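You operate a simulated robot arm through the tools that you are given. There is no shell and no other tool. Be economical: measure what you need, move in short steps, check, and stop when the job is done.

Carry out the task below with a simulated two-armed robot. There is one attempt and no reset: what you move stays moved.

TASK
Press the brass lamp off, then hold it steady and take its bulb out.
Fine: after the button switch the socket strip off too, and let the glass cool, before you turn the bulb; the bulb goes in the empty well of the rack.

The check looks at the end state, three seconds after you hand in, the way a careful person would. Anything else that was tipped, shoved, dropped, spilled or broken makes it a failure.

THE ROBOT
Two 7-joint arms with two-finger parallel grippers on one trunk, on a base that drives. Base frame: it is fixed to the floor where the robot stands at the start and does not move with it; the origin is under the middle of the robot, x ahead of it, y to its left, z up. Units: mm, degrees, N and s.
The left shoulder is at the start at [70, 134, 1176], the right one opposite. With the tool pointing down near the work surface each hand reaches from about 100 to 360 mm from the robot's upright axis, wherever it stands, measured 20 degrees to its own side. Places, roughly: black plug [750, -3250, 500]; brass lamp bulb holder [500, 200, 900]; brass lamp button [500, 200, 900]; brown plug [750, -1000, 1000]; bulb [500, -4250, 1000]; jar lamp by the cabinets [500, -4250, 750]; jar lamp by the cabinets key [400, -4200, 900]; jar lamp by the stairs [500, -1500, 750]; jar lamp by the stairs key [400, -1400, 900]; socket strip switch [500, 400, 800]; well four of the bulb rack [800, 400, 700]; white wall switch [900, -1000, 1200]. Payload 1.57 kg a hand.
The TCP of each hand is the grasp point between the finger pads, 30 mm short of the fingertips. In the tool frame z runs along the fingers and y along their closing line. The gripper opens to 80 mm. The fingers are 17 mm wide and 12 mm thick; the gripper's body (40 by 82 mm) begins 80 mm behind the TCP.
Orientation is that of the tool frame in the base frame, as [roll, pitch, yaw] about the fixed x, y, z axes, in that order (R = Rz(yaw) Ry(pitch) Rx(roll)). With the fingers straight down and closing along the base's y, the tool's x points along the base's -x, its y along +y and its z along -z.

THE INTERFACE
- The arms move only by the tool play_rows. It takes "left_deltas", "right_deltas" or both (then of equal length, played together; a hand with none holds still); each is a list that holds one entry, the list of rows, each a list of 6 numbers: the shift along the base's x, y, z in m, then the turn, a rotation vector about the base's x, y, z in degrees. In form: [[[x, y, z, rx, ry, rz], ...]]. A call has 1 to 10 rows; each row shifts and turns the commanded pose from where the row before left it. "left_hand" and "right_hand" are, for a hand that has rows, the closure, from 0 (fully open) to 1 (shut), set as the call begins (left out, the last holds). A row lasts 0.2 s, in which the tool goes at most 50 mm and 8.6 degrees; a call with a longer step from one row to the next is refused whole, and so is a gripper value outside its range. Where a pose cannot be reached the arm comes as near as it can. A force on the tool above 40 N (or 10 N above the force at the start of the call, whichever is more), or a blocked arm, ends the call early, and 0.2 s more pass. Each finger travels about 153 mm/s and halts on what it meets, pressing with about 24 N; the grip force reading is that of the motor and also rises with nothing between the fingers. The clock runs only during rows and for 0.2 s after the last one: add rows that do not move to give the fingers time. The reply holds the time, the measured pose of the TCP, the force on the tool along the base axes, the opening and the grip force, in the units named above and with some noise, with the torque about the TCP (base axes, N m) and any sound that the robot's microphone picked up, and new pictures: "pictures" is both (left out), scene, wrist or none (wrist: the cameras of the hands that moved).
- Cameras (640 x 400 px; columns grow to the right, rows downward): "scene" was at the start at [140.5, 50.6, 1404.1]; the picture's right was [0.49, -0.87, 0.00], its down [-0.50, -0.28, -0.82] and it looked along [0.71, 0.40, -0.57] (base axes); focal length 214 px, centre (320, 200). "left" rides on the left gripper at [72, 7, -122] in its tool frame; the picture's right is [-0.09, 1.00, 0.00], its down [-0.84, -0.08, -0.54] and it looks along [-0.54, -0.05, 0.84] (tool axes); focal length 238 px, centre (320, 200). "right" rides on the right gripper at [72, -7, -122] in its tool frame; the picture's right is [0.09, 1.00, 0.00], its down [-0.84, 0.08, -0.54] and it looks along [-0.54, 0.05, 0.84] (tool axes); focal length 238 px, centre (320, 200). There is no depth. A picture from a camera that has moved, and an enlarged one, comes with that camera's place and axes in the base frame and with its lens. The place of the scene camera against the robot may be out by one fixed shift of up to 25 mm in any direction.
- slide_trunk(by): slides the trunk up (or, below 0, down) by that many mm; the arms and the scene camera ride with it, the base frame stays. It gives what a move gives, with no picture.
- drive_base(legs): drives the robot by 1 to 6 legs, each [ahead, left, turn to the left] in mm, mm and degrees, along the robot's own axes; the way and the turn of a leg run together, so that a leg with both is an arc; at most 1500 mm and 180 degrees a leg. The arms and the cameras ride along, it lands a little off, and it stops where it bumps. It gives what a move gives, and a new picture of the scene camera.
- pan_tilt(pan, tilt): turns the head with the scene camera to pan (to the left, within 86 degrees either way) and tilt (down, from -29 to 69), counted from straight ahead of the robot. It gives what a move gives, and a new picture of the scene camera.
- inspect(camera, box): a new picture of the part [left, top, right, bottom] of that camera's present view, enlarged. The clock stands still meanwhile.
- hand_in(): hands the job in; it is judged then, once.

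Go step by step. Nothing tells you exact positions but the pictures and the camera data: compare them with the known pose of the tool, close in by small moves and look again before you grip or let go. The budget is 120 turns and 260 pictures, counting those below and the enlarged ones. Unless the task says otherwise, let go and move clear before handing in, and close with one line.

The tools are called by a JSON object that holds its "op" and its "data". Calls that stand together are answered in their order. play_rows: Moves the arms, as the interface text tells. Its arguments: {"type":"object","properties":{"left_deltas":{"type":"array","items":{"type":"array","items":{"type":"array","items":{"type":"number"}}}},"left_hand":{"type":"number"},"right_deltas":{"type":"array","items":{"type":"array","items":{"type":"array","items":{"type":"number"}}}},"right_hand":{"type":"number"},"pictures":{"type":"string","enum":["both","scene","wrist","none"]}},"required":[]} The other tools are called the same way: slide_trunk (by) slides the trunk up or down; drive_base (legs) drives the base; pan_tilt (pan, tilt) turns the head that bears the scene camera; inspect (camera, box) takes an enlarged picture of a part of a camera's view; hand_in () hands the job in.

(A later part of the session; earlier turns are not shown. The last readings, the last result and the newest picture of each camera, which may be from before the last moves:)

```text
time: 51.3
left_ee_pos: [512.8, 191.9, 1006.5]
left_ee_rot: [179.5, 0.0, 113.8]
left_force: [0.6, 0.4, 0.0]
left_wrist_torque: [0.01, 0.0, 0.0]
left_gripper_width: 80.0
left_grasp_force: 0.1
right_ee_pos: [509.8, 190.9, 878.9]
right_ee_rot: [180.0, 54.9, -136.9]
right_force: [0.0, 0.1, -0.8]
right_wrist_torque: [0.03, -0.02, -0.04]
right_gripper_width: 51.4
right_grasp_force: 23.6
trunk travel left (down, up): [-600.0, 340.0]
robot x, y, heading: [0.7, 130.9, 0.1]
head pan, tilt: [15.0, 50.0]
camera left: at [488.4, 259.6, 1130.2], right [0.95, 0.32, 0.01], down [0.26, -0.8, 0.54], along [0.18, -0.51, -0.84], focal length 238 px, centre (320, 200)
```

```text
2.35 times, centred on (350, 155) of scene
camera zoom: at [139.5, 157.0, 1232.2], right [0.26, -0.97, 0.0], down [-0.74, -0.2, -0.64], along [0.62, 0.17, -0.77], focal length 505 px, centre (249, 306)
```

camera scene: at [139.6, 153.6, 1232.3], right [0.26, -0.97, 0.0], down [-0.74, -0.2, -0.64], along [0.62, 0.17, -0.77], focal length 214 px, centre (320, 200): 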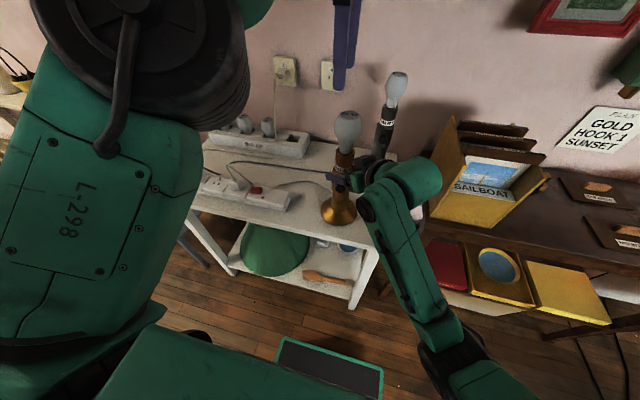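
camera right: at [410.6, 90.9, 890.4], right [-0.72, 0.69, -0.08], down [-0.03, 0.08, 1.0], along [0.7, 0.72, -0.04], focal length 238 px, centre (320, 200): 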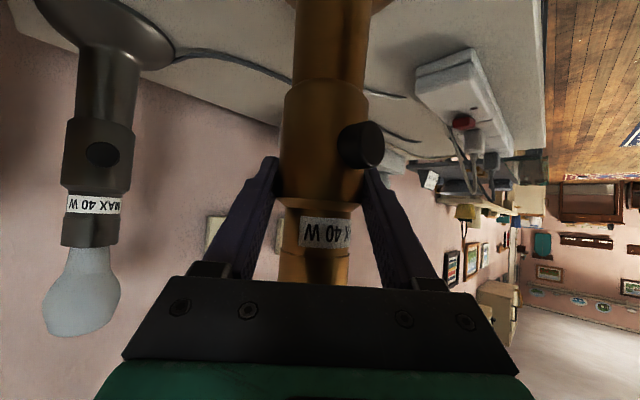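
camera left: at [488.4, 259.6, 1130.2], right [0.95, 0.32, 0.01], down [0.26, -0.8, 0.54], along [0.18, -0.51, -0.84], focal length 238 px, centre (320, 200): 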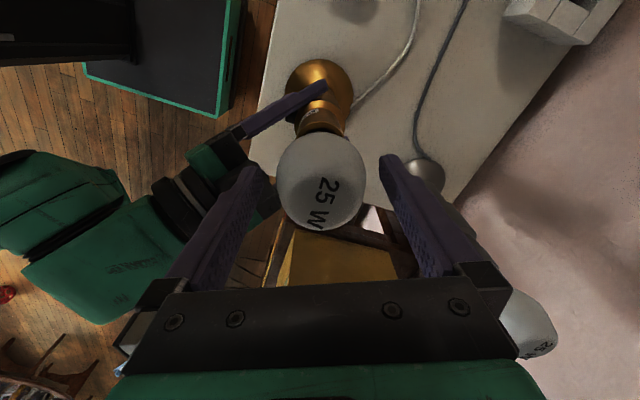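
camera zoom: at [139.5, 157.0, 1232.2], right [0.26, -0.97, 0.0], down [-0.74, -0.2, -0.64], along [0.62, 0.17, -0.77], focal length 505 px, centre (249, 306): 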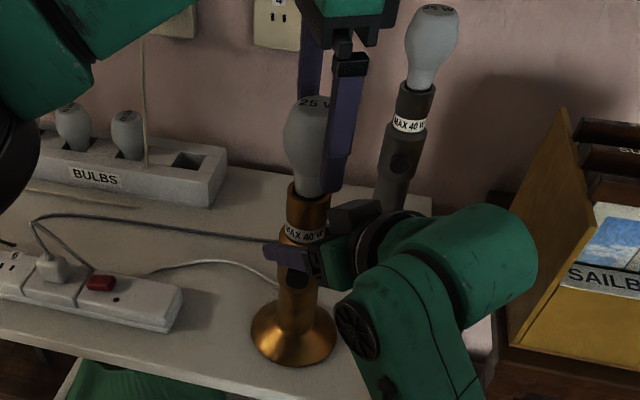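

The bulb sits centred between the open fingers. I'll lower the last few mm and then hold still, without touching, to let the glass cool further.

{"op": "play_rows", "data": {"left_deltas": [[[0, 0, -0.006, 0, 0, 0], [0, 0, 0, 0, 0, 0], [0, 0, 0, 0, 0, 0], [0, 0, 0, 0, 0, 0], [0, 0, 0, 0, 0, 0], [0, 0, 0, 0, 0, 0], [0, 0, 0, 0, 0, 0], [0, 0, 0, 0, 0, 0], [0, 0, 0, 0, 0, 0], [0, 0, 0, 0, 0, 0]]], "pictures": "none"}}

{"op": "play_rows", "data": {"left_deltas": [[[0, 0, 0, 0, 0, 0], [0, 0, 0, 0, 0, 0], [0, 0, 0, 0, 0, 0], [0, 0, 0, 0, 0, 0], [0, 0, 0, 0, 0, 0], [0, 0, 0, 0, 0, 0], [0, 0, 0, 0, 0, 0], [0, 0, 0, 0, 0, 0], [0, 0, 0, 0, 0, 0], [0, 0, 0, 0, 0, 0]]], "pictures": "none"}}

{"op": "play_rows", "data": {"left_deltas": [[[0, 0, 0, 0, 0, 0], [0, 0, 0, 0, 0, 0], [0, 0, 0, 0, 0, 0], [0, 0, 0, 0, 0, 0], [0, 0, 0, 0, 0, 0], [0, 0, 0, 0, 0, 0], [0, 0, 0, 0, 0, 0], [0, 0, 0, 0, 0, 0], [0, 0, 0, 0, 0, 0], [0, 0, 0, 0, 0, 0]]], "pictures": "none"}}

{"op": "play_rows", "data": {"left_deltas": [[[0, 0, 0, 0, 0, 0], [0, 0, 0, 0, 0, 0], [0, 0, 0, 0, 0, 0], [0, 0, 0, 0, 0, 0], [0, 0, 0, 0, 0, 0], [0, 0, 0, 0, 0, 0], [0, 0, 0, 0, 0, 0], [0, 0, 0, 0, 0, 0], [0, 0, 0, 0, 0, 0], [0, 0, 0, 0, 0, 0]]], "pictures": "none"}}

{"op": "play_rows", "data": {"left_deltas": [[[0, 0, 0, 0, 0, 0], [0, 0, 0, 0, 0, 0], [0, 0, 0, 0, 0, 0], [0, 0, 0, 0, 0, 0], [0, 0, 0, 0, 0, 0], [0, 0, 0, 0, 0, 0], [0, 0, 0, 0, 0, 0], [0, 0, 0, 0, 0, 0], [0, 0, 0, 0, 0, 0], [0, 0, 0, 0, 0, 0]]], "pictures": "none"}}

{"op": "play_rows", "data": {"left_deltas": [[[0, 0, 0, 0, 0, 0], [0, 0, 0, 0, 0, 0], [0, 0, 0, 0, 0, 0], [0, 0, 0, 0, 0, 0], [0, 0, 0, 0, 0, 0], [0, 0, 0, 0, 0, 0], [0, 0, 0, 0, 0, 0], [0, 0, 0, 0, 0, 0], [0, 0, 0, 0, 0, 0], [0, 0, 0, 0, 0, 0]]], "pictures": "none"}}

{"op": "play_rows", "data": {"left_deltas": [[[0, 0, 0, 0, 0, 0], [0, 0, 0, 0, 0, 0], [0, 0, 0, 0, 0, 0], [0, 0, 0, 0, 0, 0], [0, 0, 0, 0, 0, 0], [0, 0, 0, 0, 0, 0], [0, 0, 0, 0, 0, 0], [0, 0, 0, 0, 0, 0], [0, 0, 0, 0, 0, 0], [0, 0, 0, 0, 0, 0]]], "pictures": "none"}}

{"op": "play_rows", "data": {"left_deltas": [[[0, 0, 0, 0, 0, 0], [0, 0, 0, 0, 0, 0], [0, 0, 0, 0, 0, 0], [0, 0, 0, 0, 0, 0], [0, 0, 0, 0, 0, 0], [0, 0, 0, 0, 0, 0], [0, 0, 0, 0, 0, 0], [0, 0, 0, 0, 0, 0], [0, 0, 0, 0, 0, 0], [0, 0, 0, 0, 0, 0]]], "pictures": "both"}}

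```text
time: 53.5
left_ee_pos: [513.5, 192.3, 1001.0]
left_ee_rot: [179.5, -0.2, 114.0]
left_force: [0.6, 0.3, 0.0]
left_wrist_torque: [-0.01, -0.01, 0.0]
left_gripper_width: 80.2
left_grasp_force: 0.0
right_ee_pos: [508.5, 190.8, 878.6]
right_ee_rot: [-179.9, 55.0, -137.0]
right_force: [0.1, 0.3, 0.3]
right_wrist_torque: [-0.01, 0.01, -0.01]
right_gripper_width: 51.5
right_grasp_force: 24.0
trunk travel left (down, up): [-600.0, 340.0]
robot x, y, heading: [2.4, 129.4, -0.1]
head pan, tilt: [15.0, 50.0]
```

```text
time: 55.7
left_ee_pos: [513.2, 191.3, 1002.0]
left_ee_rot: [179.5, -0.1, 113.9]
left_force: [-0.6, 0.3, 0.0]
left_wrist_torque: [0.02, 0.0, 0.04]
left_gripper_width: 80.1
left_grasp_force: 0.0
right_ee_pos: [510.1, 191.4, 878.3]
right_ee_rot: [-179.8, 55.0, -136.8]
right_force: [-1.4, -0.4, 0.1]
right_wrist_torque: [0.04, 0.02, 0.01]
right_gripper_width: 51.4
right_grasp_force: 24.0
trunk travel left (down, up): [-600.0, 340.0]
robot x, y, heading: [0.8, 130.9, 0.1]
head pan, tilt: [15.0, 50.0]
```

```text
time: 57.9
left_ee_pos: [512.1, 192.1, 1001.4]
left_ee_rot: [179.5, -0.2, 113.9]
left_force: [0.2, -0.5, -0.5]
left_wrist_torque: [0.01, -0.01, 0.0]
left_gripper_width: 80.2
left_grasp_force: 0.0
right_ee_pos: [510.8, 191.2, 879.3]
right_ee_rot: [-179.8, 55.0, -136.9]
right_force: [0.3, -0.7, -0.1]
right_wrist_torque: [-0.02, -0.01, -0.04]
right_gripper_width: 51.7
right_grasp_force: 23.9
trunk travel left (down, up): [-600.0, 340.0]
robot x, y, heading: [3.1, 129.3, 0.0]
head pan, tilt: [15.0, 50.0]
```

```text
time: 60.1
left_ee_pos: [512.1, 192.2, 1002.0]
left_ee_rot: [179.5, 0.0, 113.9]
left_force: [-0.6, -0.7, 0.1]
left_wrist_torque: [0.01, -0.01, -0.03]
left_gripper_width: 80.1
left_grasp_force: 0.1
right_ee_pos: [509.7, 192.6, 878.7]
right_ee_rot: [-180.0, 55.1, -136.9]
right_force: [0.0, 0.1, 0.2]
right_wrist_torque: [0.01, 0.02, 0.03]
right_gripper_width: 51.7
right_grasp_force: 23.8
trunk travel left (down, up): [-600.0, 340.0]
robot x, y, heading: [5.7, 128.4, -0.1]
head pan, tilt: [15.0, 50.0]
```

```text
time: 62.3
left_ee_pos: [513.2, 192.1, 1000.2]
left_ee_rot: [179.5, -0.1, 113.8]
left_force: [0.5, 0.3, 0.3]
left_wrist_torque: [0.0, 0.0, -0.02]
left_gripper_width: 80.1
left_grasp_force: 0.0
right_ee_pos: [508.5, 192.1, 878.4]
right_ee_rot: [-179.9, 55.0, -136.9]
right_force: [0.6, -1.5, 0.3]
right_wrist_torque: [0.02, 0.0, 0.03]
right_gripper_width: 51.7
right_grasp_force: 24.4
trunk travel left (down, up): [-600.0, 340.0]
robot x, y, heading: [-1.0, 131.8, -0.1]
head pan, tilt: [15.0, 50.0]
```

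```text
time: 64.5
left_ee_pos: [512.0, 192.0, 1000.8]
left_ee_rot: [179.6, -0.2, 113.9]
left_force: [-0.6, 0.5, -0.9]
left_wrist_torque: [-0.01, -0.01, -0.02]
left_gripper_width: 79.8
left_grasp_force: 0.2
right_ee_pos: [509.7, 192.0, 879.4]
right_ee_rot: [-179.9, 55.0, -136.9]
right_force: [-0.2, 0.5, 0.1]
right_wrist_torque: [0.03, 0.0, -0.01]
right_gripper_width: 51.4
right_grasp_force: 23.9
trunk travel left (down, up): [-600.0, 340.0]
robot x, y, heading: [1.3, 128.9, -0.1]
head pan, tilt: [15.0, 50.0]
```

```text
time: 66.7
left_ee_pos: [512.5, 192.4, 1001.1]
left_ee_rot: [179.5, -0.1, 113.9]
left_force: [0.3, -0.3, 0.3]
left_wrist_torque: [0.0, 0.0, -0.01]
left_gripper_width: 79.8
left_grasp_force: 0.1
right_ee_pos: [509.4, 192.0, 879.6]
right_ee_rot: [-179.9, 55.1, -136.9]
right_force: [0.9, -0.3, 0.2]
right_wrist_torque: [0.04, 0.01, -0.03]
right_gripper_width: 51.4
right_grasp_force: 24.0
trunk travel left (down, up): [-600.0, 340.0]
robot x, y, heading: [2.7, 132.7, 0.1]
head pan, tilt: [15.0, 50.0]
```

```text
time: 68.9
left_ee_pos: [512.9, 191.7, 1001.0]
left_ee_rot: [179.7, -0.1, 113.9]
left_force: [-0.5, -0.1, -0.1]
left_wrist_torque: [0.01, -0.01, 0.01]
left_gripper_width: 79.8
left_grasp_force: 0.0
right_ee_pos: [510.1, 190.8, 879.3]
right_ee_rot: [-179.9, 55.0, -136.9]
right_force: [-0.6, -0.9, -0.1]
right_wrist_torque: [0.04, -0.02, -0.01]
right_gripper_width: 51.7
right_grasp_force: 23.9
trunk travel left (down, up): [-600.0, 340.0]
robot x, y, heading: [4.2, 126.9, 0.1]
head pan, tilt: [15.0, 50.0]
camera scene: at [139.6, 157.0, 1232.2], right [0.26, -0.97, 0.0], down [-0.74, -0.2, -0.64], along [0.62, 0.17, -0.77], focal length 214 px, centre (320, 200)
camera left: at [488.6, 259.7, 1124.4], right [0.95, 0.32, 0.01], down [0.26, -0.8, 0.54], along [0.18, -0.51, -0.84], focal length 238 px, centre (320, 200)
```

scene: 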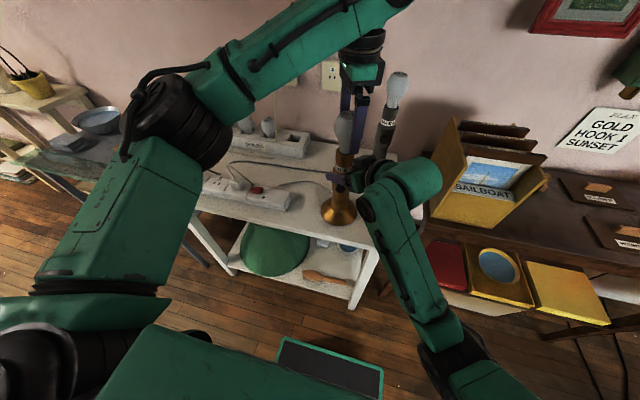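
left: 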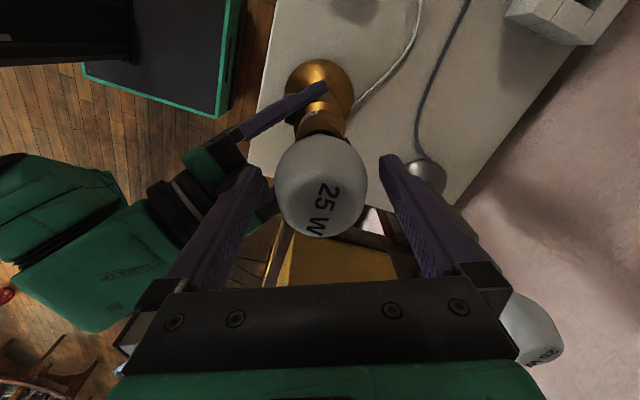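

34 s have passed since the lamp went off. I'll wait a little longer for margin, then grip.

{"op": "play_rows", "data": {"left_deltas": [[[0, 0, 0, 0, 0, 0], [0, 0, 0, 0, 0, 0], [0, 0, 0, 0, 0, 0], [0, 0, 0, 0, 0, 0], [0, 0, 0, 0, 0, 0], [0, 0, 0, 0, 0, 0], [0, 0, 0, 0, 0, 0], [0, 0, 0, 0, 0, 0], [0, 0, 0, 0, 0, 0], [0, 0, 0, 0, 0, 0]]], "pictures": "none"}}

{"op": "play_rows", "data": {"left_deltas": [[[0, 0, 0, 0, 0, 0], [0, 0, 0, 0, 0, 0], [0, 0, 0, 0, 0, 0], [0, 0, 0, 0, 0, 0], [0, 0, 0, 0, 0, 0], [0, 0, 0, 0, 0, 0], [0, 0, 0, 0, 0, 0], [0, 0, 0, 0, 0, 0], [0, 0, 0, 0, 0, 0], [0, 0, 0, 0, 0, 0]]], "pictures": "none"}}

{"op": "play_rows", "data": {"left_deltas": [[[0, 0, 0, 0, 0, 0], [0, 0, 0, 0, 0, 0], [0, 0, 0, 0, 0, 0], [0, 0, 0, 0, 0, 0], [0, 0, 0, 0, 0, 0], [0, 0, 0, 0, 0, 0], [0, 0, 0, 0, 0, 0], [0, 0, 0, 0, 0, 0], [0, 0, 0, 0, 0, 0], [0, 0, 0, 0, 0, 0]]], "pictures": "none"}}

{"op": "play_rows", "data": {"left_deltas": [[[0, 0, 0, 0, 0, 0], [0, 0, 0, 0, 0, 0], [0, 0, 0, 0, 0, 0]]], "left_hand": 0.45, "pictures": "wrist"}}

```text
time: 71.1
left_ee_pos: [512.9, 191.9, 1001.2]
left_ee_rot: [179.5, -0.1, 113.9]
left_force: [1.1, 0.2, 0.3]
left_wrist_torque: [-0.01, 0.0, 0.02]
left_gripper_width: 79.8
left_grasp_force: 0.1
right_ee_pos: [508.2, 192.1, 878.3]
right_ee_rot: [-180.0, 55.0, -136.9]
right_force: [0.4, 0.1, 0.3]
right_wrist_torque: [0.03, 0.02, -0.03]
right_gripper_width: 51.6
right_grasp_force: 23.8
trunk travel left (down, up): [-600.0, 340.0]
robot x, y, heading: [1.7, 130.8, -0.1]
head pan, tilt: [15.0, 50.0]
```

```text
time: 73.3
left_ee_pos: [513.0, 192.6, 1002.4]
left_ee_rot: [179.5, -0.2, 113.9]
left_force: [0.4, -0.4, 0.5]
left_wrist_torque: [-0.01, 0.01, 0.0]
left_gripper_width: 80.0
left_grasp_force: 0.3
right_ee_pos: [508.8, 191.8, 878.6]
right_ee_rot: [-179.9, 55.0, -136.9]
right_force: [0.6, -0.2, -0.1]
right_wrist_torque: [0.04, 0.06, 0.0]
right_gripper_width: 51.7
right_grasp_force: 23.8
trunk travel left (down, up): [-600.0, 340.0]
robot x, y, heading: [1.5, 127.7, -0.1]
head pan, tilt: [15.0, 50.0]
```

```text
time: 75.5
left_ee_pos: [512.3, 192.2, 1002.8]
left_ee_rot: [179.5, 0.0, 113.9]
left_force: [0.6, -0.7, -0.1]
left_wrist_torque: [-0.03, 0.02, 0.01]
left_gripper_width: 79.6
left_grasp_force: 0.1
right_ee_pos: [508.2, 191.8, 878.3]
right_ee_rot: [-179.9, 54.9, -136.9]
right_force: [0.1, 0.4, 1.2]
right_wrist_torque: [0.03, 0.0, -0.01]
right_gripper_width: 51.4
right_grasp_force: 23.8
trunk travel left (down, up): [-600.0, 340.0]
robot x, y, heading: [1.6, 129.9, -0.1]
head pan, tilt: [15.0, 50.0]
```

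```text
time: 76.3
left_ee_pos: [512.7, 192.1, 1001.3]
left_ee_rot: [179.5, 0.0, 114.1]
left_force: [8.7, 3.2, 1.0]
left_wrist_torque: [0.05, -0.25, -0.01]
left_gripper_width: 58.7
left_grasp_force: 24.2
right_ee_pos: [509.9, 191.9, 880.1]
right_ee_rot: [-179.9, 54.9, -136.9]
right_force: [-8.3, -4.1, 0.1]
right_wrist_torque: [0.12, -0.55, 0.05]
right_gripper_width: 51.7
right_grasp_force: 23.8
trunk travel left (down, up): [-600.0, 340.0]
robot x, y, heading: [-0.2, 132.5, -0.3]
head pan, tilt: [15.0, 50.0]
camera left: at [488.7, 259.8, 1124.5], right [0.95, 0.32, 0.01], down [0.27, -0.8, 0.54], along [0.18, -0.51, -0.84], focal length 238 px, centre (320, 200)
```

left: 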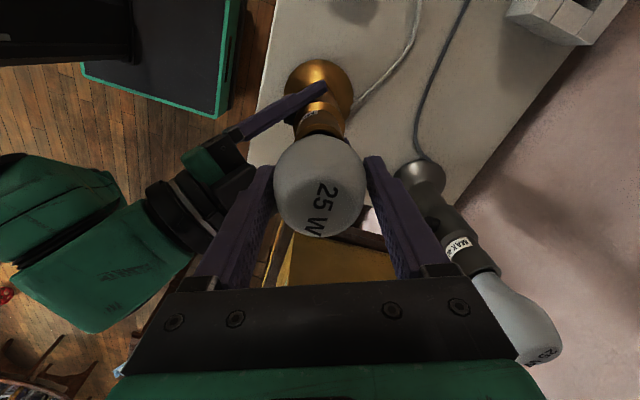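

Bulb gripped at 58.7 mm, but with about 9 N of side force, so the hand is slightly off centre. I'll shift it 1.5 mm toward the bulb axis to relieve that.

{"op": "play_rows", "data": {"left_deltas": [[[0.0015, 0.0006, 0, 0, 0, 0], [0, 0, 0, 0, 0, 0]]], "pictures": "none"}}

```text
time: 76.9
left_ee_pos: [513.7, 192.8, 1001.4]
left_ee_rot: [179.6, -0.1, 113.8]
left_force: [-3.5, -0.1, 1.4]
left_wrist_torque: [-0.01, 0.33, 0.08]
left_gripper_width: 58.9
left_grasp_force: 24.0
right_ee_pos: [509.2, 191.6, 878.9]
right_ee_rot: [-179.9, 55.0, -137.0]
right_force: [3.0, 0.4, -0.4]
right_wrist_torque: [-0.11, 0.64, -0.08]
right_gripper_width: 51.8
right_grasp_force: 23.7
trunk travel left (down, up): [-600.0, 340.0]
robot x, y, heading: [0.1, 129.2, -0.3]
head pan, tilt: [15.0, 50.0]
```

Nearly neutral now. I'll begin unscrewing counter-clockwise in small turns, with a slight rise to match the thread.

{"op": "play_rows", "data": {"left_deltas": [[[-0.0004, 0, 0.0001, 0, 0, 8], [0, 0, 0.0001, 0, 0, 8], [0, 0, 0.0001, 0, 0, 8], [0, 0, 0.0001, 0, 0, 8], [0, 0, 0.0001, 0, 0, 8]]], "pictures": "wrist"}}

```text
time: 78.1
left_ee_pos: [513.2, 191.8, 1002.6]
left_ee_rot: [179.4, 0.0, 154.2]
left_force: [12.9, 5.9, 0.3]
left_wrist_torque: [0.09, -0.66, -0.03]
left_gripper_width: 58.5
left_grasp_force: 24.5
right_ee_pos: [508.9, 191.5, 879.2]
right_ee_rot: [-179.9, 55.0, -136.9]
right_force: [-16.1, -5.8, -1.5]
right_wrist_torque: [0.23, -0.5, 0.05]
right_gripper_width: 51.5
right_grasp_force: 23.8
trunk travel left (down, up): [-600.0, 340.0]
robot x, y, heading: [-0.9, 130.7, -0.4]
head pan, tilt: [15.0, 50.0]
camera left: at [450.9, 229.0, 1125.3], right [0.52, 0.86, 0.01], down [0.72, -0.44, 0.54], along [0.47, -0.27, -0.84], focal length 238 px, centre (320, 200)
```

left: 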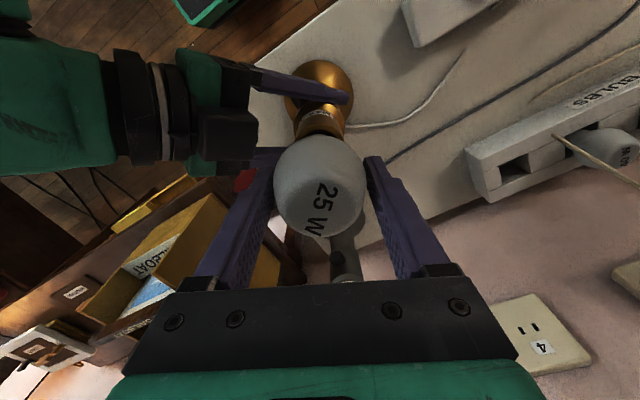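

The bulb turned 40° with the hand. I'll correct the centring by about 1.6 mm and keep turning.

{"op": "play_rows", "data": {"left_deltas": [[[0.0014, 0.0007, 0.0001, 0, 0, 0], [0.0003, 0, 0.0001, 0, 0, 8], [0.0002, 0, 0.0001, 0, 0, 8], [0.0002, 0, 0.0001, 0, 0, 8], [0, 0, 0.0001, 0, 0, 8], [0, 0, 0.0001, 0, 0, 8]]], "pictures": "none"}}

```text
time: 79.5
left_ee_pos: [516.8, 193.6, 1003.4]
left_ee_rot: [179.5, -0.1, -166.0]
left_force: [-11.9, 8.4, 9.0]
left_wrist_torque: [0.18, 0.62, -0.04]
left_gripper_width: 58.7
left_grasp_force: 23.7
right_ee_pos: [510.6, 190.7, 878.9]
right_ee_rot: [-179.9, 55.0, -137.0]
right_force: [13.7, -6.4, 0.7]
right_wrist_torque: [0.43, 0.7, 0.05]
right_gripper_width: 51.7
right_grasp_force: 23.8
trunk travel left (down, up): [-600.0, 340.0]
robot x, y, heading: [-2.7, 129.8, -0.2]
head pan, tilt: [15.0, 50.0]
```

{"op": "play_rows", "data": {"left_deltas": [[[-0.0016, 0.001, 0.001, 0, 0, 0], [0, 0, 0.0002, 0, 0, 8], [0, 0, 0.0002, 0, 0, 8], [0, 0, 0.0002, 0, 0, 8], [0, 0, 0.0002, 0, 0, 8], [0, 0, 0.0002, 0, 0, 8]]], "pictures": "wrist"}}

```text
time: 80.9
left_ee_pos: [514.0, 194.0, 1003.9]
left_ee_rot: [179.3, -0.2, -125.9]
left_force: [0.5, 12.8, -7.1]
left_wrist_torque: [0.48, -0.32, -0.01]
left_gripper_width: 59.0
left_grasp_force: 24.2
right_ee_pos: [509.5, 191.9, 879.6]
right_ee_rot: [-179.9, 55.1, -137.0]
right_force: [-0.5, -14.1, 5.6]
right_wrist_torque: [0.76, 0.2, -0.03]
right_gripper_width: 51.9
right_grasp_force: 23.7
trunk travel left (down, up): [-600.0, 340.0]
robot x, y, heading: [1.4, 131.3, 0.0]
head pan, tilt: [15.0, 50.0]
camera left: at [467.8, 139.2, 1127.4], right [-0.75, 0.66, 0.01], down [0.56, 0.63, 0.54], along [0.35, 0.41, -0.84], focal length 238 px, centre (320, 200)
```

left: 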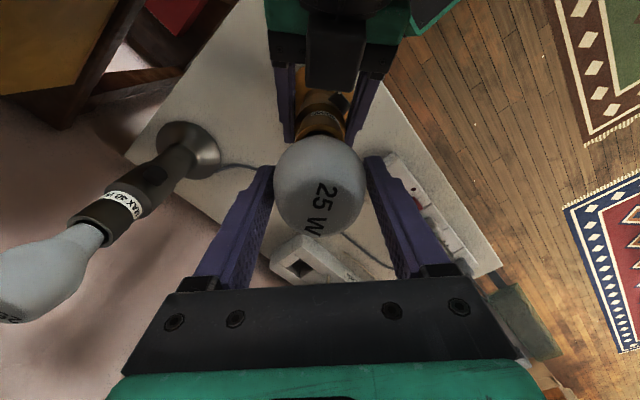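

120° turned and going well. I'll trim y and continue.

{"op": "play_rows", "data": {"left_deltas": [[[0, 0.0014, -0.0005, 0, 0, 0], [0, 0.0002, 0.0001, 0, 0, 8], [0, 0.0002, 0.0001, 0, 0, 8], [0, 0.0002, 0.0001, 0, 0, 8], [0, 0, 0.0001, 0, 0, 8], [0, 0, 0.0001, 0, 0, 8]]], "pictures": "none"}}

```text
time: 82.3
left_ee_pos: [515.5, 195.9, 1005.6]
left_ee_rot: [179.4, -0.1, -85.9]
left_force: [-18.2, 1.3, 3.3]
left_wrist_torque: [-0.31, 0.44, 0.0]
left_gripper_width: 58.6
left_grasp_force: 24.4
right_ee_pos: [508.7, 191.8, 881.1]
right_ee_rot: [-179.9, 55.1, -136.8]
right_force: [21.4, 0.6, 2.7]
right_wrist_torque: [0.14, 0.64, 0.2]
right_gripper_width: 52.2
right_grasp_force: 24.0
trunk travel left (down, up): [-600.0, 340.0]
robot x, y, heading: [-0.5, 131.0, 0.1]
head pan, tilt: [15.0, 50.0]
```

{"op": "play_rows", "data": {"left_deltas": [[[-0.0012, 0, 0, 0, 0, 0], [-0.001, 0, 0.0001, 0, 0, 6], [-0.0002, 0, 0.0001, 0, 0, 8], [-0.0002, 0, 0.0001, 0, 0, 8], [0, 0, 0.0001, 0, 0, 8], [0, 0, 0, 0, 0, 0]]], "pictures": "wrist"}}

```text
time: 83.7
left_ee_pos: [511.7, 195.5, 1005.9]
left_ee_rot: [179.5, -0.5, -56.0]
left_force: [2.3, -12.0, 13.2]
left_wrist_torque: [-0.32, -0.08, 0.0]
left_gripper_width: 59.0
left_grasp_force: 24.6
left hand out of reach, approached as far as the arm can: row 4
right_ee_pos: [507.9, 194.5, 877.1]
right_ee_rot: [179.9, 54.6, -136.7]
right_force: [-4.0, 13.5, -11.7]
right_wrist_torque: [-0.75, -0.2, 0.13]
right_gripper_width: 51.7
right_grasp_force: 23.5
trunk travel left (down, up): [-600.0, 340.0]
robot x, y, heading: [-2.7, 134.1, -0.0]
head pan, tilt: [15.0, 50.0]
camera left: at [546.2, 133.6, 1130.3], right [-0.88, -0.48, 0.01], down [-0.4, 0.74, 0.53], along [-0.26, 0.47, -0.85], focal length 238 px, centre (320, 200)
```

left: 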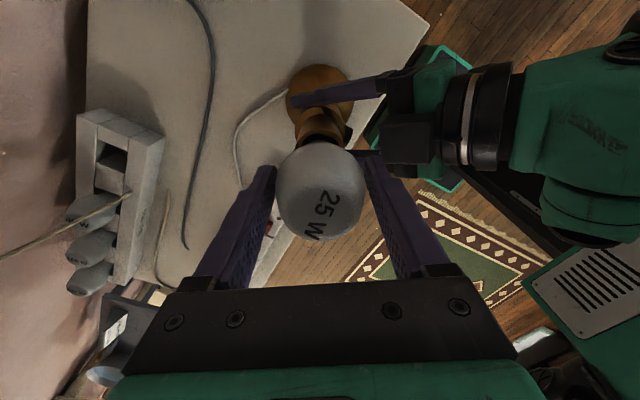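

190° turned, and the wrist is at its limit. I'll open, rotate back, and regrip for another stroke.

{"op": "play_rows", "data": {"left_deltas": [[[0, 0, 0, 0, 0, 0], [0, 0, 0, 0, 0, 0], [0, 0, 0, 0, 0, -8], [0, 0, 0, 0, 0, -8], [0, 0, 0, 0, 0, -8.5], [0, 0, 0, 0, 0, -8.5], [0, 0, 0, 0, 0, -8.5], [0, 0, 0, 0, 0, -8.5], [0, 0, 0, 0, 0, -8.5], [0, 0, 0, 0, 0, -8.5]]], "left_hand": 0, "pictures": "wrist"}}

```text
time: 85.9
left_ee_pos: [512.9, 196.5, 1004.9]
left_ee_rot: [179.4, -0.2, -123.2]
left_force: [0.2, 0.9, -0.2]
left_wrist_torque: [0.01, -0.03, 0.03]
left_gripper_width: 79.9
left_grasp_force: 0.0
right_ee_pos: [510.0, 192.5, 878.9]
right_ee_rot: [180.0, 55.0, -137.0]
right_force: [0.4, -0.2, -4.1]
right_wrist_torque: [0.04, 0.0, -0.02]
right_gripper_width: 51.6
right_grasp_force: 23.8
trunk travel left (down, up): [-600.0, 340.0]
robot x, y, heading: [1.3, 127.3, -0.2]
head pan, tilt: [15.0, 50.0]
camera left: at [468.0, 139.4, 1128.0], right [-0.78, 0.62, 0.01], down [0.53, 0.66, 0.54], along [0.33, 0.43, -0.84], focal length 238 px, centre (320, 200)
```

left: 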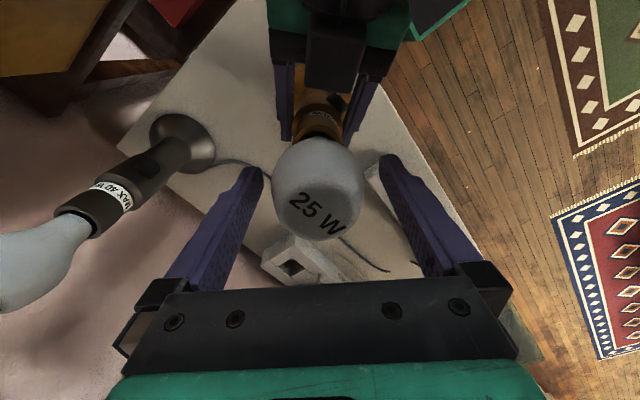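

{"op": "play_rows", "data": {"left_deltas": [[[0, -0.0005, 0, 0, 0, -8.5], [0, -0.0005, 0, 0, 0, -8.5], [0, -0.0005, 0, 0, 0, -8.5], [0, -0.0005, 0, 0, 0, -8.5], [0, 0, 0, 0, 0, -8.5], [0, 0, 0, 0, 0, -8.5], [0, 0, 0, 0, 0, -8.5], [0, 0, 0, 0, 0, -8.5], [0, 0, 0, 0, 0, -8.5], [0, 0, 0, 0, 0, -8.5]]], "pictures": "none"}}

{"op": "play_rows", "data": {"left_deltas": [[[0, 0, 0, 0, 0, -8.5], [0, 0, 0, 0, 0, -8.5], [0, 0, 0, 0, 0, -8.5], [0, 0, 0, 0, 0, 0]]], "pictures": "wrist"}}

```text
time: 88.1
left_ee_pos: [512.5, 195.0, 1004.2]
left_ee_rot: [179.5, -0.1, 151.7]
left_force: [0.4, -0.4, 0.4]
left_wrist_torque: [0.05, -0.01, -0.01]
left_gripper_width: 80.0
left_grasp_force: 0.1
right_ee_pos: [509.9, 192.2, 878.0]
right_ee_rot: [180.0, 55.0, -137.0]
right_force: [1.1, -0.6, -4.8]
right_wrist_torque: [0.0, 0.0, -0.03]
right_gripper_width: 51.7
right_grasp_force: 23.8
trunk travel left (down, up): [-600.0, 340.0]
robot x, y, heading: [8.7, 130.5, 0.1]
head pan, tilt: [15.0, 50.0]
```

```text
time: 89.1
left_ee_pos: [511.6, 193.9, 1005.1]
left_ee_rot: [179.5, -0.2, 126.3]
left_force: [0.2, 0.5, 0.2]
left_wrist_torque: [0.01, 0.01, 0.01]
left_gripper_width: 79.9
left_grasp_force: 0.1
right_ee_pos: [509.4, 191.6, 878.8]
right_ee_rot: [179.9, 55.0, -137.0]
right_force: [-0.2, -0.2, -5.0]
right_wrist_torque: [-0.01, 0.03, 0.0]
right_gripper_width: 51.5
right_grasp_force: 23.9
trunk travel left (down, up): [-600.0, 340.0]
robot x, y, heading: [2.6, 126.6, 0.1]
head pan, tilt: [15.0, 50.0]
camera left: at [473.6, 254.9, 1127.3], right [0.86, 0.52, 0.01], down [0.43, -0.72, 0.54], along [0.28, -0.46, -0.84], focal length 238 px, centre (320, 200)
```

left: 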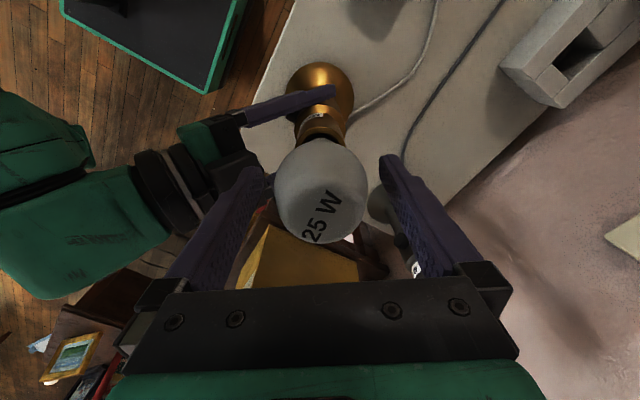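

{"op": "play_rows", "data": {"left_deltas": [[[0, 0, 0, 0, 0, 0], [0, 0, 0, 0, 0, 0], [0, 0, 0, 0, 0, 0]]], "left_hand": 0.45, "pictures": "none"}}

```text
time: 89.9
left_ee_pos: [512.0, 194.5, 1004.6]
left_ee_rot: [179.5, 0.0, 126.4]
left_force: [3.5, 1.9, 0.0]
left_wrist_torque: [0.07, -0.09, -0.02]
left_gripper_width: 58.7
left_grasp_force: 24.3
right_ee_pos: [508.9, 191.4, 879.1]
right_ee_rot: [-180.0, 55.0, -137.0]
right_force: [-3.3, -2.0, -4.5]
right_wrist_torque: [0.12, -0.27, 0.05]
right_gripper_width: 51.5
right_grasp_force: 24.4
trunk travel left (down, up): [-600.0, 340.0]
robot x, y, heading: [1.7, 129.5, -0.1]
head pan, tilt: [15.0, 50.0]
```

Good grip with little side force. Second stroke now, with a rise of about 0.15 mm per step.

{"op": "play_rows", "data": {"left_deltas": [[[0.0005, 0.0002, 0.0001, 0, 0, 8], [0.0003, 0, 0.0001, 0, 0, 8], [0.0003, 0, 0.0001, 0, 0, 8], [0.0003, 0, 0.0001, 0, 0, 8], [0.0003, 0, 0.0001, 0, 0, 8], [0, 0, 0.0001, 0, 0, 8]]], "pictures": "none"}}

```text
time: 91.3
left_ee_pos: [513.0, 194.6, 1005.8]
left_ee_rot: [179.5, -0.2, 174.5]
left_force: [-8.0, -5.3, 0.8]
left_wrist_torque: [-0.3, 0.59, -0.02]
left_gripper_width: 58.8
left_grasp_force: 23.6
right_ee_pos: [510.8, 192.3, 878.2]
right_ee_rot: [-179.9, 54.9, -136.9]
right_force: [8.4, 5.5, -7.1]
right_wrist_torque: [-0.42, 0.48, -0.01]
right_gripper_width: 51.8
right_grasp_force: 24.5
trunk travel left (down, up): [-600.0, 340.0]
robot x, y, heading: [-1.6, 130.0, -0.3]
head pan, tilt: [15.0, 50.0]
```

{"op": "play_rows", "data": {"left_deltas": [[[-0.001, -0.0008, 0.0001, 0, 0, 4], [0, 0.0003, 0.0001, 0, 0, 8], [0, 0.0003, 0.0001, 0, 0, 8], [0, 0.0003, 0.0001, 0, 0, 8], [0, 0.0003, 0.0001, 0, 0, 8], [0, 0.0003, 0.0001, 0, 0, 8]]], "pictures": "none"}}

```text
time: 92.7
left_ee_pos: [512.7, 194.8, 1005.1]
left_ee_rot: [179.5, -0.1, -141.4]
left_force: [0.5, -3.1, 2.0]
left_wrist_torque: [-0.09, 0.24, -0.02]
left_gripper_width: 58.8
left_grasp_force: 23.6
right_ee_pos: [509.1, 191.6, 877.7]
right_ee_rot: [179.9, 55.0, -137.0]
right_force: [-1.2, 3.0, -6.4]
right_wrist_torque: [-0.34, -0.27, -0.01]
right_gripper_width: 51.6
right_grasp_force: 23.8
trunk travel left (down, up): [-600.0, 340.0]
robot x, y, heading: [-0.3, 126.9, -0.1]
head pan, tilt: [15.0, 50.0]
```

{"op": "play_rows", "data": {"left_deltas": [[[0, -0.0003, 0.0001, 0, 0, 8], [0, 0, 0.0001, 0, 0, 8], [-0.0002, 0, 0.0001, 0, 0, 8], [-0.0003, 0, 0.0001, 0, 0, 8], [-0.0003, 0, 0.0001, 0, 0, 8], [-0.0003, 0, 0.0001, 0, 0, 8]]], "pictures": "none"}}

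```text
time: 94.1
left_ee_pos: [512.6, 195.6, 1006.0]
left_ee_rot: [179.5, -0.1, -93.3]
left_force: [8.2, 2.2, 3.7]
left_wrist_torque: [0.15, -0.42, -0.01]
left_gripper_width: 58.9
left_grasp_force: 24.4
right_ee_pos: [509.3, 191.6, 878.7]
right_ee_rot: [-180.0, 55.0, -137.0]
right_force: [-8.3, -2.6, -7.1]
right_wrist_torque: [0.08, -0.67, 0.04]
right_gripper_width: 51.5
right_grasp_force: 24.3
trunk travel left (down, up): [-600.0, 340.0]
robot x, y, heading: [-1.8, 131.0, 0.1]
head pan, tilt: [15.0, 50.0]
```

{"op": "play_rows", "data": {"left_deltas": [[[0.0008, 0.0003, 0.0003, 0, 0, 5], [0, 0, 0.0002, 0, 0, 8], [0, 0, 0.0002, 0, 0, 8], [0, 0, 0.0001, 0, 0, 8], [0, 0, 0, 0, 0, 0]]], "pictures": "wrist"}}

{"op": "inspect", "data": {"camera": "scene", "box": [280, 80, 420, 230]}}

```text
time: 95.3
left_ee_pos: [511.3, 192.1, 1006.3]
left_ee_rot: [179.5, 0.6, -67.2]
left_force: [2.9, 10.1, 1.1]
left_wrist_torque: [0.62, -0.14, 0.04]
left_gripper_width: 58.7
left_grasp_force: 23.2
left hand out of reach, approached as far as the arm can: row 4
right_ee_pos: [510.5, 191.2, 877.2]
right_ee_rot: [-179.8, 54.9, -137.1]
right_force: [-3.3, -10.1, -7.9]
right_wrist_torque: [0.66, -0.2, -0.02]
right_gripper_width: 51.9
right_grasp_force: 23.8
trunk travel left (down, up): [-600.0, 340.0]
robot x, y, heading: [2.5, 135.3, 0.1]
head pan, tilt: [15.0, 50.0]
camera left: at [534.3, 122.0, 1128.3], right [-0.95, -0.3, 0.01], down [-0.25, 0.8, 0.55], along [-0.17, 0.52, -0.84], focal length 238 px, centre (320, 200)
```

left: 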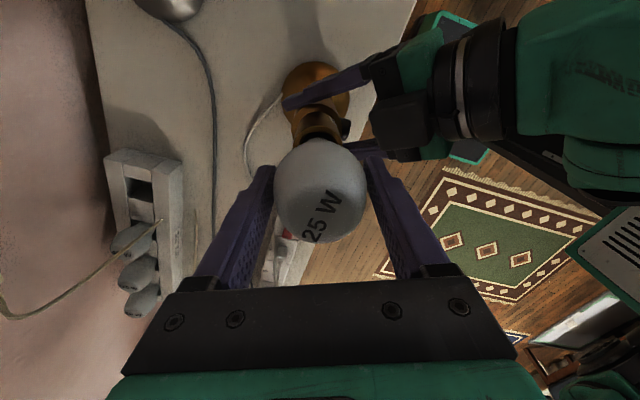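

```text
2.67 times, centred on (350, 155) of scene
camera zoom: at [140.6, 157.5, 1232.1], right [0.26, -0.97, 0.0], down [-0.74, -0.2, -0.64], along [0.62, 0.17, -0.77], focal length 572 px, centre (240, 320)
```

zoom: 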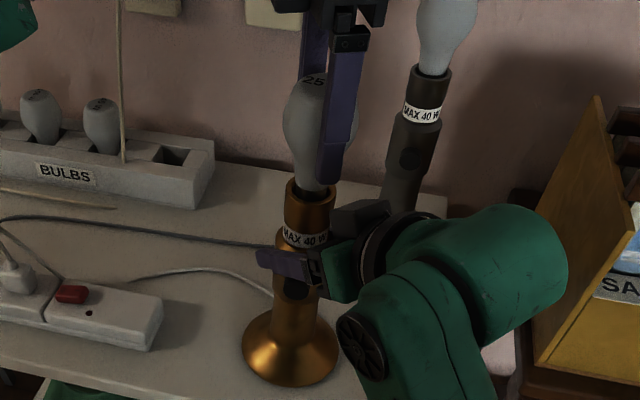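

About 356° turned so far. I'll test with a small upward pull whether the bulb is free.

{"op": "play_rows", "data": {"left_deltas": [[[0, 0.001, 0.001, 0, 0, 0], [0, 0, 0.001, 0, 0, 0], [0, 0, 0.0005, 0, 0, 0]]], "pictures": "none"}}

```text
time: 96.1
left_ee_pos: [509.8, 191.5, 1007.5]
left_ee_rot: [179.2, 0.1, -64.6]
left_force: [-8.2, 5.9, -8.6]
left_wrist_torque: [0.48, 0.35, 0.01]
left_gripper_width: 58.6
left_grasp_force: 24.2
right_ee_pos: [510.7, 191.2, 878.8]
right_ee_rot: [-179.8, 55.2, -136.9]
right_force: [8.1, -5.3, 4.2]
right_wrist_torque: [0.26, 0.67, 0.0]
right_gripper_width: 51.5
right_grasp_force: 24.0
trunk travel left (down, up): [-600.0, 340.0]
robot x, y, heading: [2.5, 131.1, 0.1]
head pan, tilt: [15.0, 50.0]
```

Still threaded, so a third stroke is needed. I'll relax the pull, open, and rotate back again.

{"op": "play_rows", "data": {"left_deltas": [[[0, 0, -0.001, 0, 0, 0], [0, 0, 0, 0, 0, 0]]], "pictures": "none"}}

{"op": "play_rows", "data": {"left_deltas": [[[0, 0, 0, 0, 0, 0], [0, 0, 0, 0, 0, 0], [0.001, 0, 0, 0, 0, -8.5], [0.001, 0, 0, 0, 0, -8.5], [0.001, 0, 0, 0, 0, -8.5], [0, 0, 0, 0, 0, -8.5], [0, 0, 0, 0, 0, -8.5], [0, 0, 0, 0, 0, -8.5], [0, 0, 0, 0, 0, -8.5], [0, 0, 0, 0, 0, -8.5]]], "left_hand": 0, "pictures": "none"}}

{"op": "play_rows", "data": {"left_deltas": [[[0, 0, 0, 0, 0, -8.5], [0, 0, 0, 0, 0, -8.5], [0, 0, 0, 0, 0, -8.5], [0, 0, 0, 0, 0, -8.5], [0, 0, 0, 0, 0, -8.5], [0, 0, 0, 0, 0, -8.5], [0, 0, 0, 0, 0, -8.5], [0, 0, 0, 0, 0, -8.5], [0, 0, 0, 0, 0, -8.5], [0, 0, 0, 0, 0, -8.5]]], "pictures": "none"}}

{"op": "play_rows", "data": {"left_deltas": [[[0, 0, 0, 0, 0, -8.5], [0, 0, 0, 0, 0, -8.5], [0, 0, 0, 0, 0, -6], [0, 0, 0, 0, 0, 0]]], "pictures": "wrist"}}

```text
time: 96.7
left_ee_pos: [511.5, 191.4, 1007.6]
left_ee_rot: [179.3, 0.0, -64.6]
left_force: [-9.6, 3.3, -9.1]
left_wrist_torque: [0.35, 0.37, -0.03]
left_gripper_width: 58.7
left_grasp_force: 24.1
right_ee_pos: [508.3, 191.8, 879.1]
right_ee_rot: [-179.9, 55.1, -137.0]
right_force: [9.2, -3.5, 4.9]
right_wrist_torque: [0.1, 0.84, 0.0]
right_gripper_width: 51.6
right_grasp_force: 23.9
trunk travel left (down, up): [-600.0, 340.0]
robot x, y, heading: [2.0, 133.1, -0.0]
head pan, tilt: [15.0, 50.0]
```

```text
time: 98.9
left_ee_pos: [514.7, 191.3, 1007.8]
left_ee_rot: [179.5, -0.1, -132.7]
left_force: [0.0, 0.4, 0.9]
left_wrist_torque: [-0.01, 0.0, -0.03]
left_gripper_width: 80.1
left_grasp_force: 0.1
right_ee_pos: [510.0, 191.2, 879.6]
right_ee_rot: [179.9, 55.1, -137.0]
right_force: [-0.5, 0.1, -4.5]
right_wrist_torque: [-0.04, -0.02, -0.01]
right_gripper_width: 51.7
right_grasp_force: 23.2
trunk travel left (down, up): [-600.0, 340.0]
robot x, y, heading: [4.7, 128.1, -0.1]
head pan, tilt: [15.0, 50.0]
```

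```text
time: 101.1
left_ee_pos: [513.3, 190.8, 1009.6]
left_ee_rot: [179.6, 0.0, 142.3]
left_force: [-0.7, 0.1, 0.0]
left_wrist_torque: [-0.01, -0.01, -0.02]
left_gripper_width: 80.0
left_grasp_force: 0.1
right_ee_pos: [509.5, 191.3, 879.2]
right_ee_rot: [-179.9, 55.1, -136.9]
right_force: [-0.7, 0.8, -4.8]
right_wrist_torque: [-0.03, 0.03, -0.01]
right_gripper_width: 51.4
right_grasp_force: 24.0
trunk travel left (down, up): [-600.0, 340.0]
robot x, y, heading: [-4.4, 132.5, 0.0]
head pan, tilt: [15.0, 50.0]
```

```text
time: 102.1
left_ee_pos: [513.0, 190.9, 1007.9]
left_ee_rot: [179.5, 0.0, 119.2]
left_force: [-0.6, -0.2, -0.9]
left_wrist_torque: [0.02, -0.02, 0.0]
left_gripper_width: 79.9
left_grasp_force: 0.0
right_ee_pos: [510.7, 191.8, 879.3]
right_ee_rot: [179.9, 55.0, -137.0]
right_force: [1.0, -0.7, -4.9]
right_wrist_torque: [-0.01, 0.06, 0.0]
right_gripper_width: 51.5
right_grasp_force: 23.4
trunk travel left (down, up): [-600.0, 340.0]
robot x, y, heading: [3.5, 127.1, -0.2]
head pan, tilt: [15.0, 50.0]
camera left: at [483.4, 256.3, 1130.7], right [0.91, 0.41, 0.01], down [0.34, -0.77, 0.54], along [0.23, -0.49, -0.84], focal length 238 px, centre (320, 200)
```

left: 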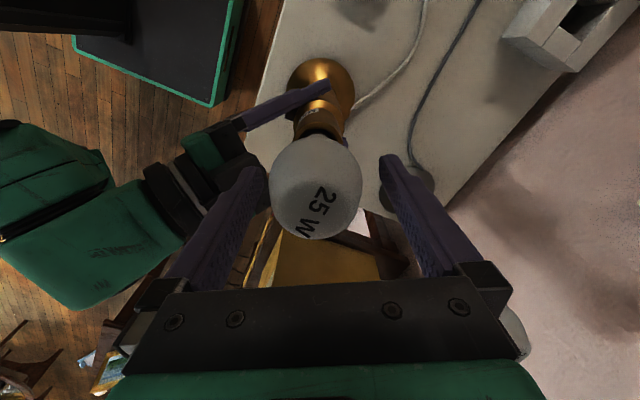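

{"op": "play_rows", "data": {"left_deltas": [[[-0.0012, 0.001, -0.001, 0, 0, 0], [0, 0, 0, 0, 0, 0], [0, 0, 0, 0, 0, 0]]], "left_hand": 0.45, "pictures": "none"}}

{"op": "play_rows", "data": {"left_deltas": [[[0.0003, 0, 0.0001, 0, 0, 8], [0.0003, 0, 0.0001, 0, 0, 8], [0.0002, 0, 0.0001, 0, 0, 8], [0.0002, 0, 0.0001, 0, 0, 8], [0.0002, 0, 0.0001, 0, 0, 8], [0, 0, 0.0001, 0, 0, 8]]], "pictures": "none"}}

```text
time: 102.9
left_ee_pos: [512.2, 191.1, 1007.1]
left_ee_rot: [179.5, -0.1, 119.3]
left_force: [4.5, -5.3, 5.3]
left_wrist_torque: [-0.47, -0.24, 0.01]
left_gripper_width: 59.0
left_grasp_force: 23.7
right_ee_pos: [510.1, 191.8, 876.8]
right_ee_rot: [-180.0, 54.9, -136.8]
right_force: [-4.3, 5.4, -10.7]
right_wrist_torque: [-0.27, -0.31, 0.01]
right_gripper_width: 51.7
right_grasp_force: 24.1
trunk travel left (down, up): [-600.0, 340.0]
robot x, y, heading: [0.6, 131.2, 0.1]
head pan, tilt: [15.0, 50.0]
```

```text
time: 104.3
left_ee_pos: [513.7, 192.2, 1008.3]
left_ee_rot: [179.5, -0.1, 167.7]
left_force: [3.9, -2.2, 8.7]
left_wrist_torque: [-0.15, -0.47, -0.01]
left_gripper_width: 58.7
left_grasp_force: 24.0
right_ee_pos: [510.2, 191.9, 878.1]
right_ee_rot: [180.0, 54.9, -137.0]
right_force: [-2.8, 2.1, -14.9]
right_wrist_torque: [-0.09, 0.14, 0.01]
right_gripper_width: 51.3
right_grasp_force: 24.0
trunk travel left (down, up): [-600.0, 340.0]
robot x, y, heading: [-3.4, 127.2, 0.1]
head pan, tilt: [15.0, 50.0]
```

{"op": "play_rows", "data": {"left_deltas": [[[0.0003, -0.0003, 0.0008, 0, 0, 8], [0, 0, 0.0003, 0, 0, 8], [0, 0, 0.0002, 0, 0, 8], [0, 0, 0.0002, 0, 0, 8], [0, 0, 0.0002, 0, 0, 8], [0, 0, 0.0002, 0, 0, 8]]], "pictures": "none"}}

{"op": "play_rows", "data": {"left_deltas": [[[0, 0, 0.0002, 0, 0, 8], [0, 0, 0.0002, 0, 0, 8], [-0.0002, 0, 0.0002, 0, 0, 8], [-0.0002, 0, 0.0002, 0, 0, 8], [-0.0002, 0, 0.0002, 0, 0, 8]]], "pictures": "wrist"}}

```text
time: 105.7
left_ee_pos: [513.4, 191.9, 1009.8]
left_ee_rot: [179.5, -0.1, -144.5]
left_force: [-0.8, 11.4, 1.4]
left_wrist_torque: [0.66, -0.34, -0.04]
left_gripper_width: 58.8
left_grasp_force: 24.2
right_ee_pos: [509.5, 191.1, 880.6]
right_ee_rot: [-179.9, 55.1, -137.0]
right_force: [-0.4, -12.0, -5.7]
right_wrist_torque: [0.9, 0.36, -0.01]
right_gripper_width: 51.8
right_grasp_force: 23.9
trunk travel left (down, up): [-600.0, 340.0]
robot x, y, heading: [5.0, 132.2, -0.0]
head pan, tilt: [15.0, 50.0]
```

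```text
time: 106.9
left_ee_pos: [513.2, 193.0, 1011.4]
left_ee_rot: [179.5, -0.1, -104.5]
left_force: [-4.7, 9.5, -5.8]
left_wrist_torque: [0.63, -0.14, 0.0]
left_gripper_width: 58.6
left_grasp_force: 24.0
right_ee_pos: [509.0, 191.7, 879.8]
right_ee_rot: [-179.9, 55.1, -137.0]
right_force: [5.2, -9.5, 1.3]
right_wrist_torque: [0.6, 0.7, -0.02]
right_gripper_width: 52.2
right_grasp_force: 23.9
trunk travel left (down, up): [-600.0, 340.0]
robot x, y, heading: [3.5, 129.0, -0.1]
head pan, tilt: [15.0, 50.0]
camera left: at [490.8, 123.9, 1133.1], right [-0.94, 0.34, 0.01], down [0.29, 0.79, 0.54], along [0.17, 0.51, -0.84], focal length 238 px, centre (320, 200)
```

left: 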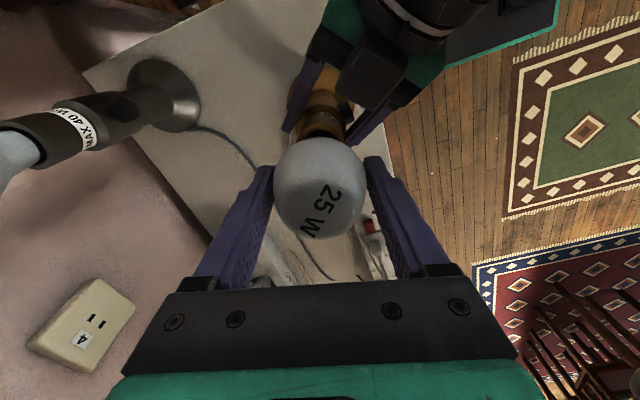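

{"op": "play_rows", "data": {"left_deltas": [[[-0.0005, 0.001, 0, 0, 0, 8], [-0.0002, 0, 0.0001, 0, 0, 8], [-0.0002, 0, 0.0001, 0, 0, 8], [0, 0, 0.0001, 0, 0, 8], [0, 0, 0, 0, 0, 6]]], "pictures": "none"}}

{"op": "play_rows", "data": {"left_deltas": [[[0, 0, 0.001, 0, 0, 0], [0, 0, 0.001, 0, 0, 0]]], "pictures": "none"}}

```text
time: 108.1
left_ee_pos: [512.3, 193.5, 1010.8]
left_ee_rot: [179.4, -0.2, -66.3]
left_force: [1.1, -0.4, -1.1]
left_wrist_torque: [-0.01, 0.0, -0.01]
left_gripper_width: 58.8
left_grasp_force: 24.3
right_ee_pos: [510.4, 191.5, 879.7]
right_ee_rot: [-179.9, 54.9, -136.9]
right_force: [0.2, 0.7, -2.3]
right_wrist_torque: [0.02, 0.1, -0.02]
right_gripper_width: 51.4
right_grasp_force: 23.8
trunk travel left (down, up): [-600.0, 340.0]
robot x, y, heading: [2.4, 131.9, -0.3]
head pan, tilt: [15.0, 50.0]
```

```text
time: 108.7
left_ee_pos: [513.8, 194.5, 1012.0]
left_ee_rot: [179.4, 0.0, -66.6]
left_force: [0.1, -0.5, 0.1]
left_wrist_torque: [-0.01, 0.02, 0.01]
left_gripper_width: 58.7
left_grasp_force: 23.6
right_ee_pos: [509.7, 192.2, 878.9]
right_ee_rot: [-179.9, 54.9, -137.0]
right_force: [-0.8, 0.8, -4.1]
right_wrist_torque: [-0.06, 0.07, -0.01]
right_gripper_width: 51.5
right_grasp_force: 23.8
trunk travel left (down, up): [-600.0, 340.0]
robot x, y, heading: [2.8, 130.9, -0.1]
head pan, tilt: [15.0, 50.0]
```

All forces dropped to zero, so the bulb is free. I'll lift it straight up slowly.

{"op": "play_rows", "data": {"left_deltas": [[[0, 0, 0.005, 0, 0, 0], [0, 0, 0.008, 0, 0, 0], [0, 0, 0.01, 0, 0, 0], [0, 0, 0.015, 0, 0, 0], [0, 0, 0.02, 0, 0, 0], [0, 0, 0.02, 0, 0, 0]]], "pictures": "both"}}

{"op": "inspect", "data": {"camera": "scene", "box": [280, 50, 420, 230]}}

```text
time: 110.1
left_ee_pos: [512.3, 193.6, 1090.5]
left_ee_rot: [179.5, 0.0, -66.6]
left_force: [0.2, 0.0, -1.5]
left_wrist_torque: [0.05, -0.02, 0.02]
left_gripper_width: 59.0
left_grasp_force: 24.6
right_ee_pos: [509.7, 191.3, 879.0]
right_ee_rot: [-179.9, 55.0, -137.0]
right_force: [0.9, 0.3, -3.9]
right_wrist_torque: [0.01, 0.01, 0.01]
right_gripper_width: 51.6
right_grasp_force: 23.7
trunk travel left (down, up): [-600.0, 340.0]
robot x, y, heading: [0.8, 131.9, -0.2]
head pan, tilt: [15.0, 50.0]
camera scene: at [139.5, 156.3, 1232.2], right [0.26, -0.97, 0.0], down [-0.74, -0.2, -0.64], along [0.62, 0.17, -0.77], focal length 214 px, centre (320, 200)
camera left: at [535.3, 125.3, 1214.4], right [-0.95, -0.31, 0.01], down [-0.26, 0.8, 0.54], along [-0.17, 0.51, -0.84], focal length 238 px, centre (320, 200)
```

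scene: 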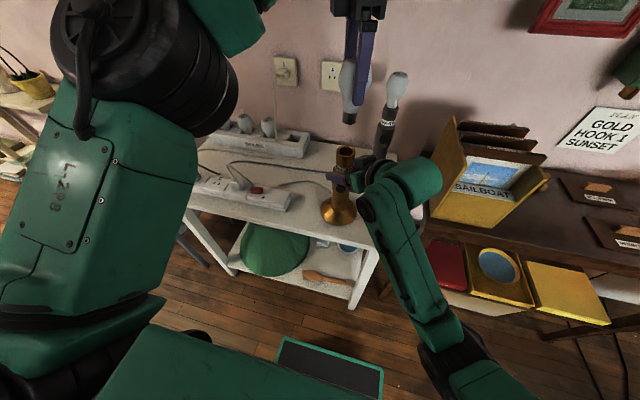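
left: 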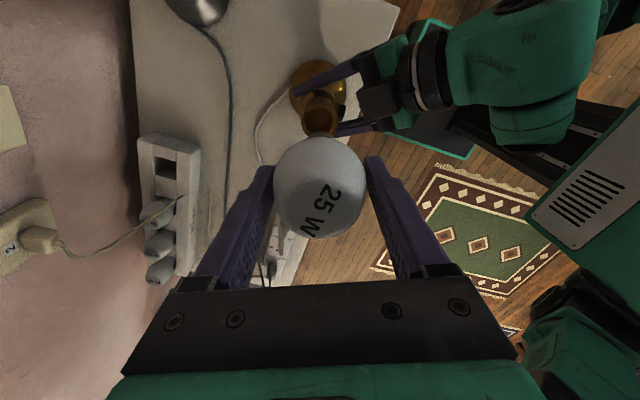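

```text
2.22 times, centred on (350, 140) of scene
camera zoom: at [139.5, 156.3, 1232.2], right [0.26, -0.97, 0.0], down [-0.74, -0.2, -0.64], along [0.62, 0.17, -0.77], focal length 477 px, centre (253, 333)
```

zoom: 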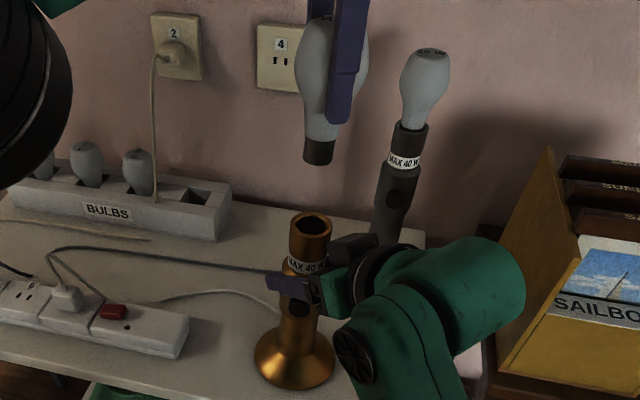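

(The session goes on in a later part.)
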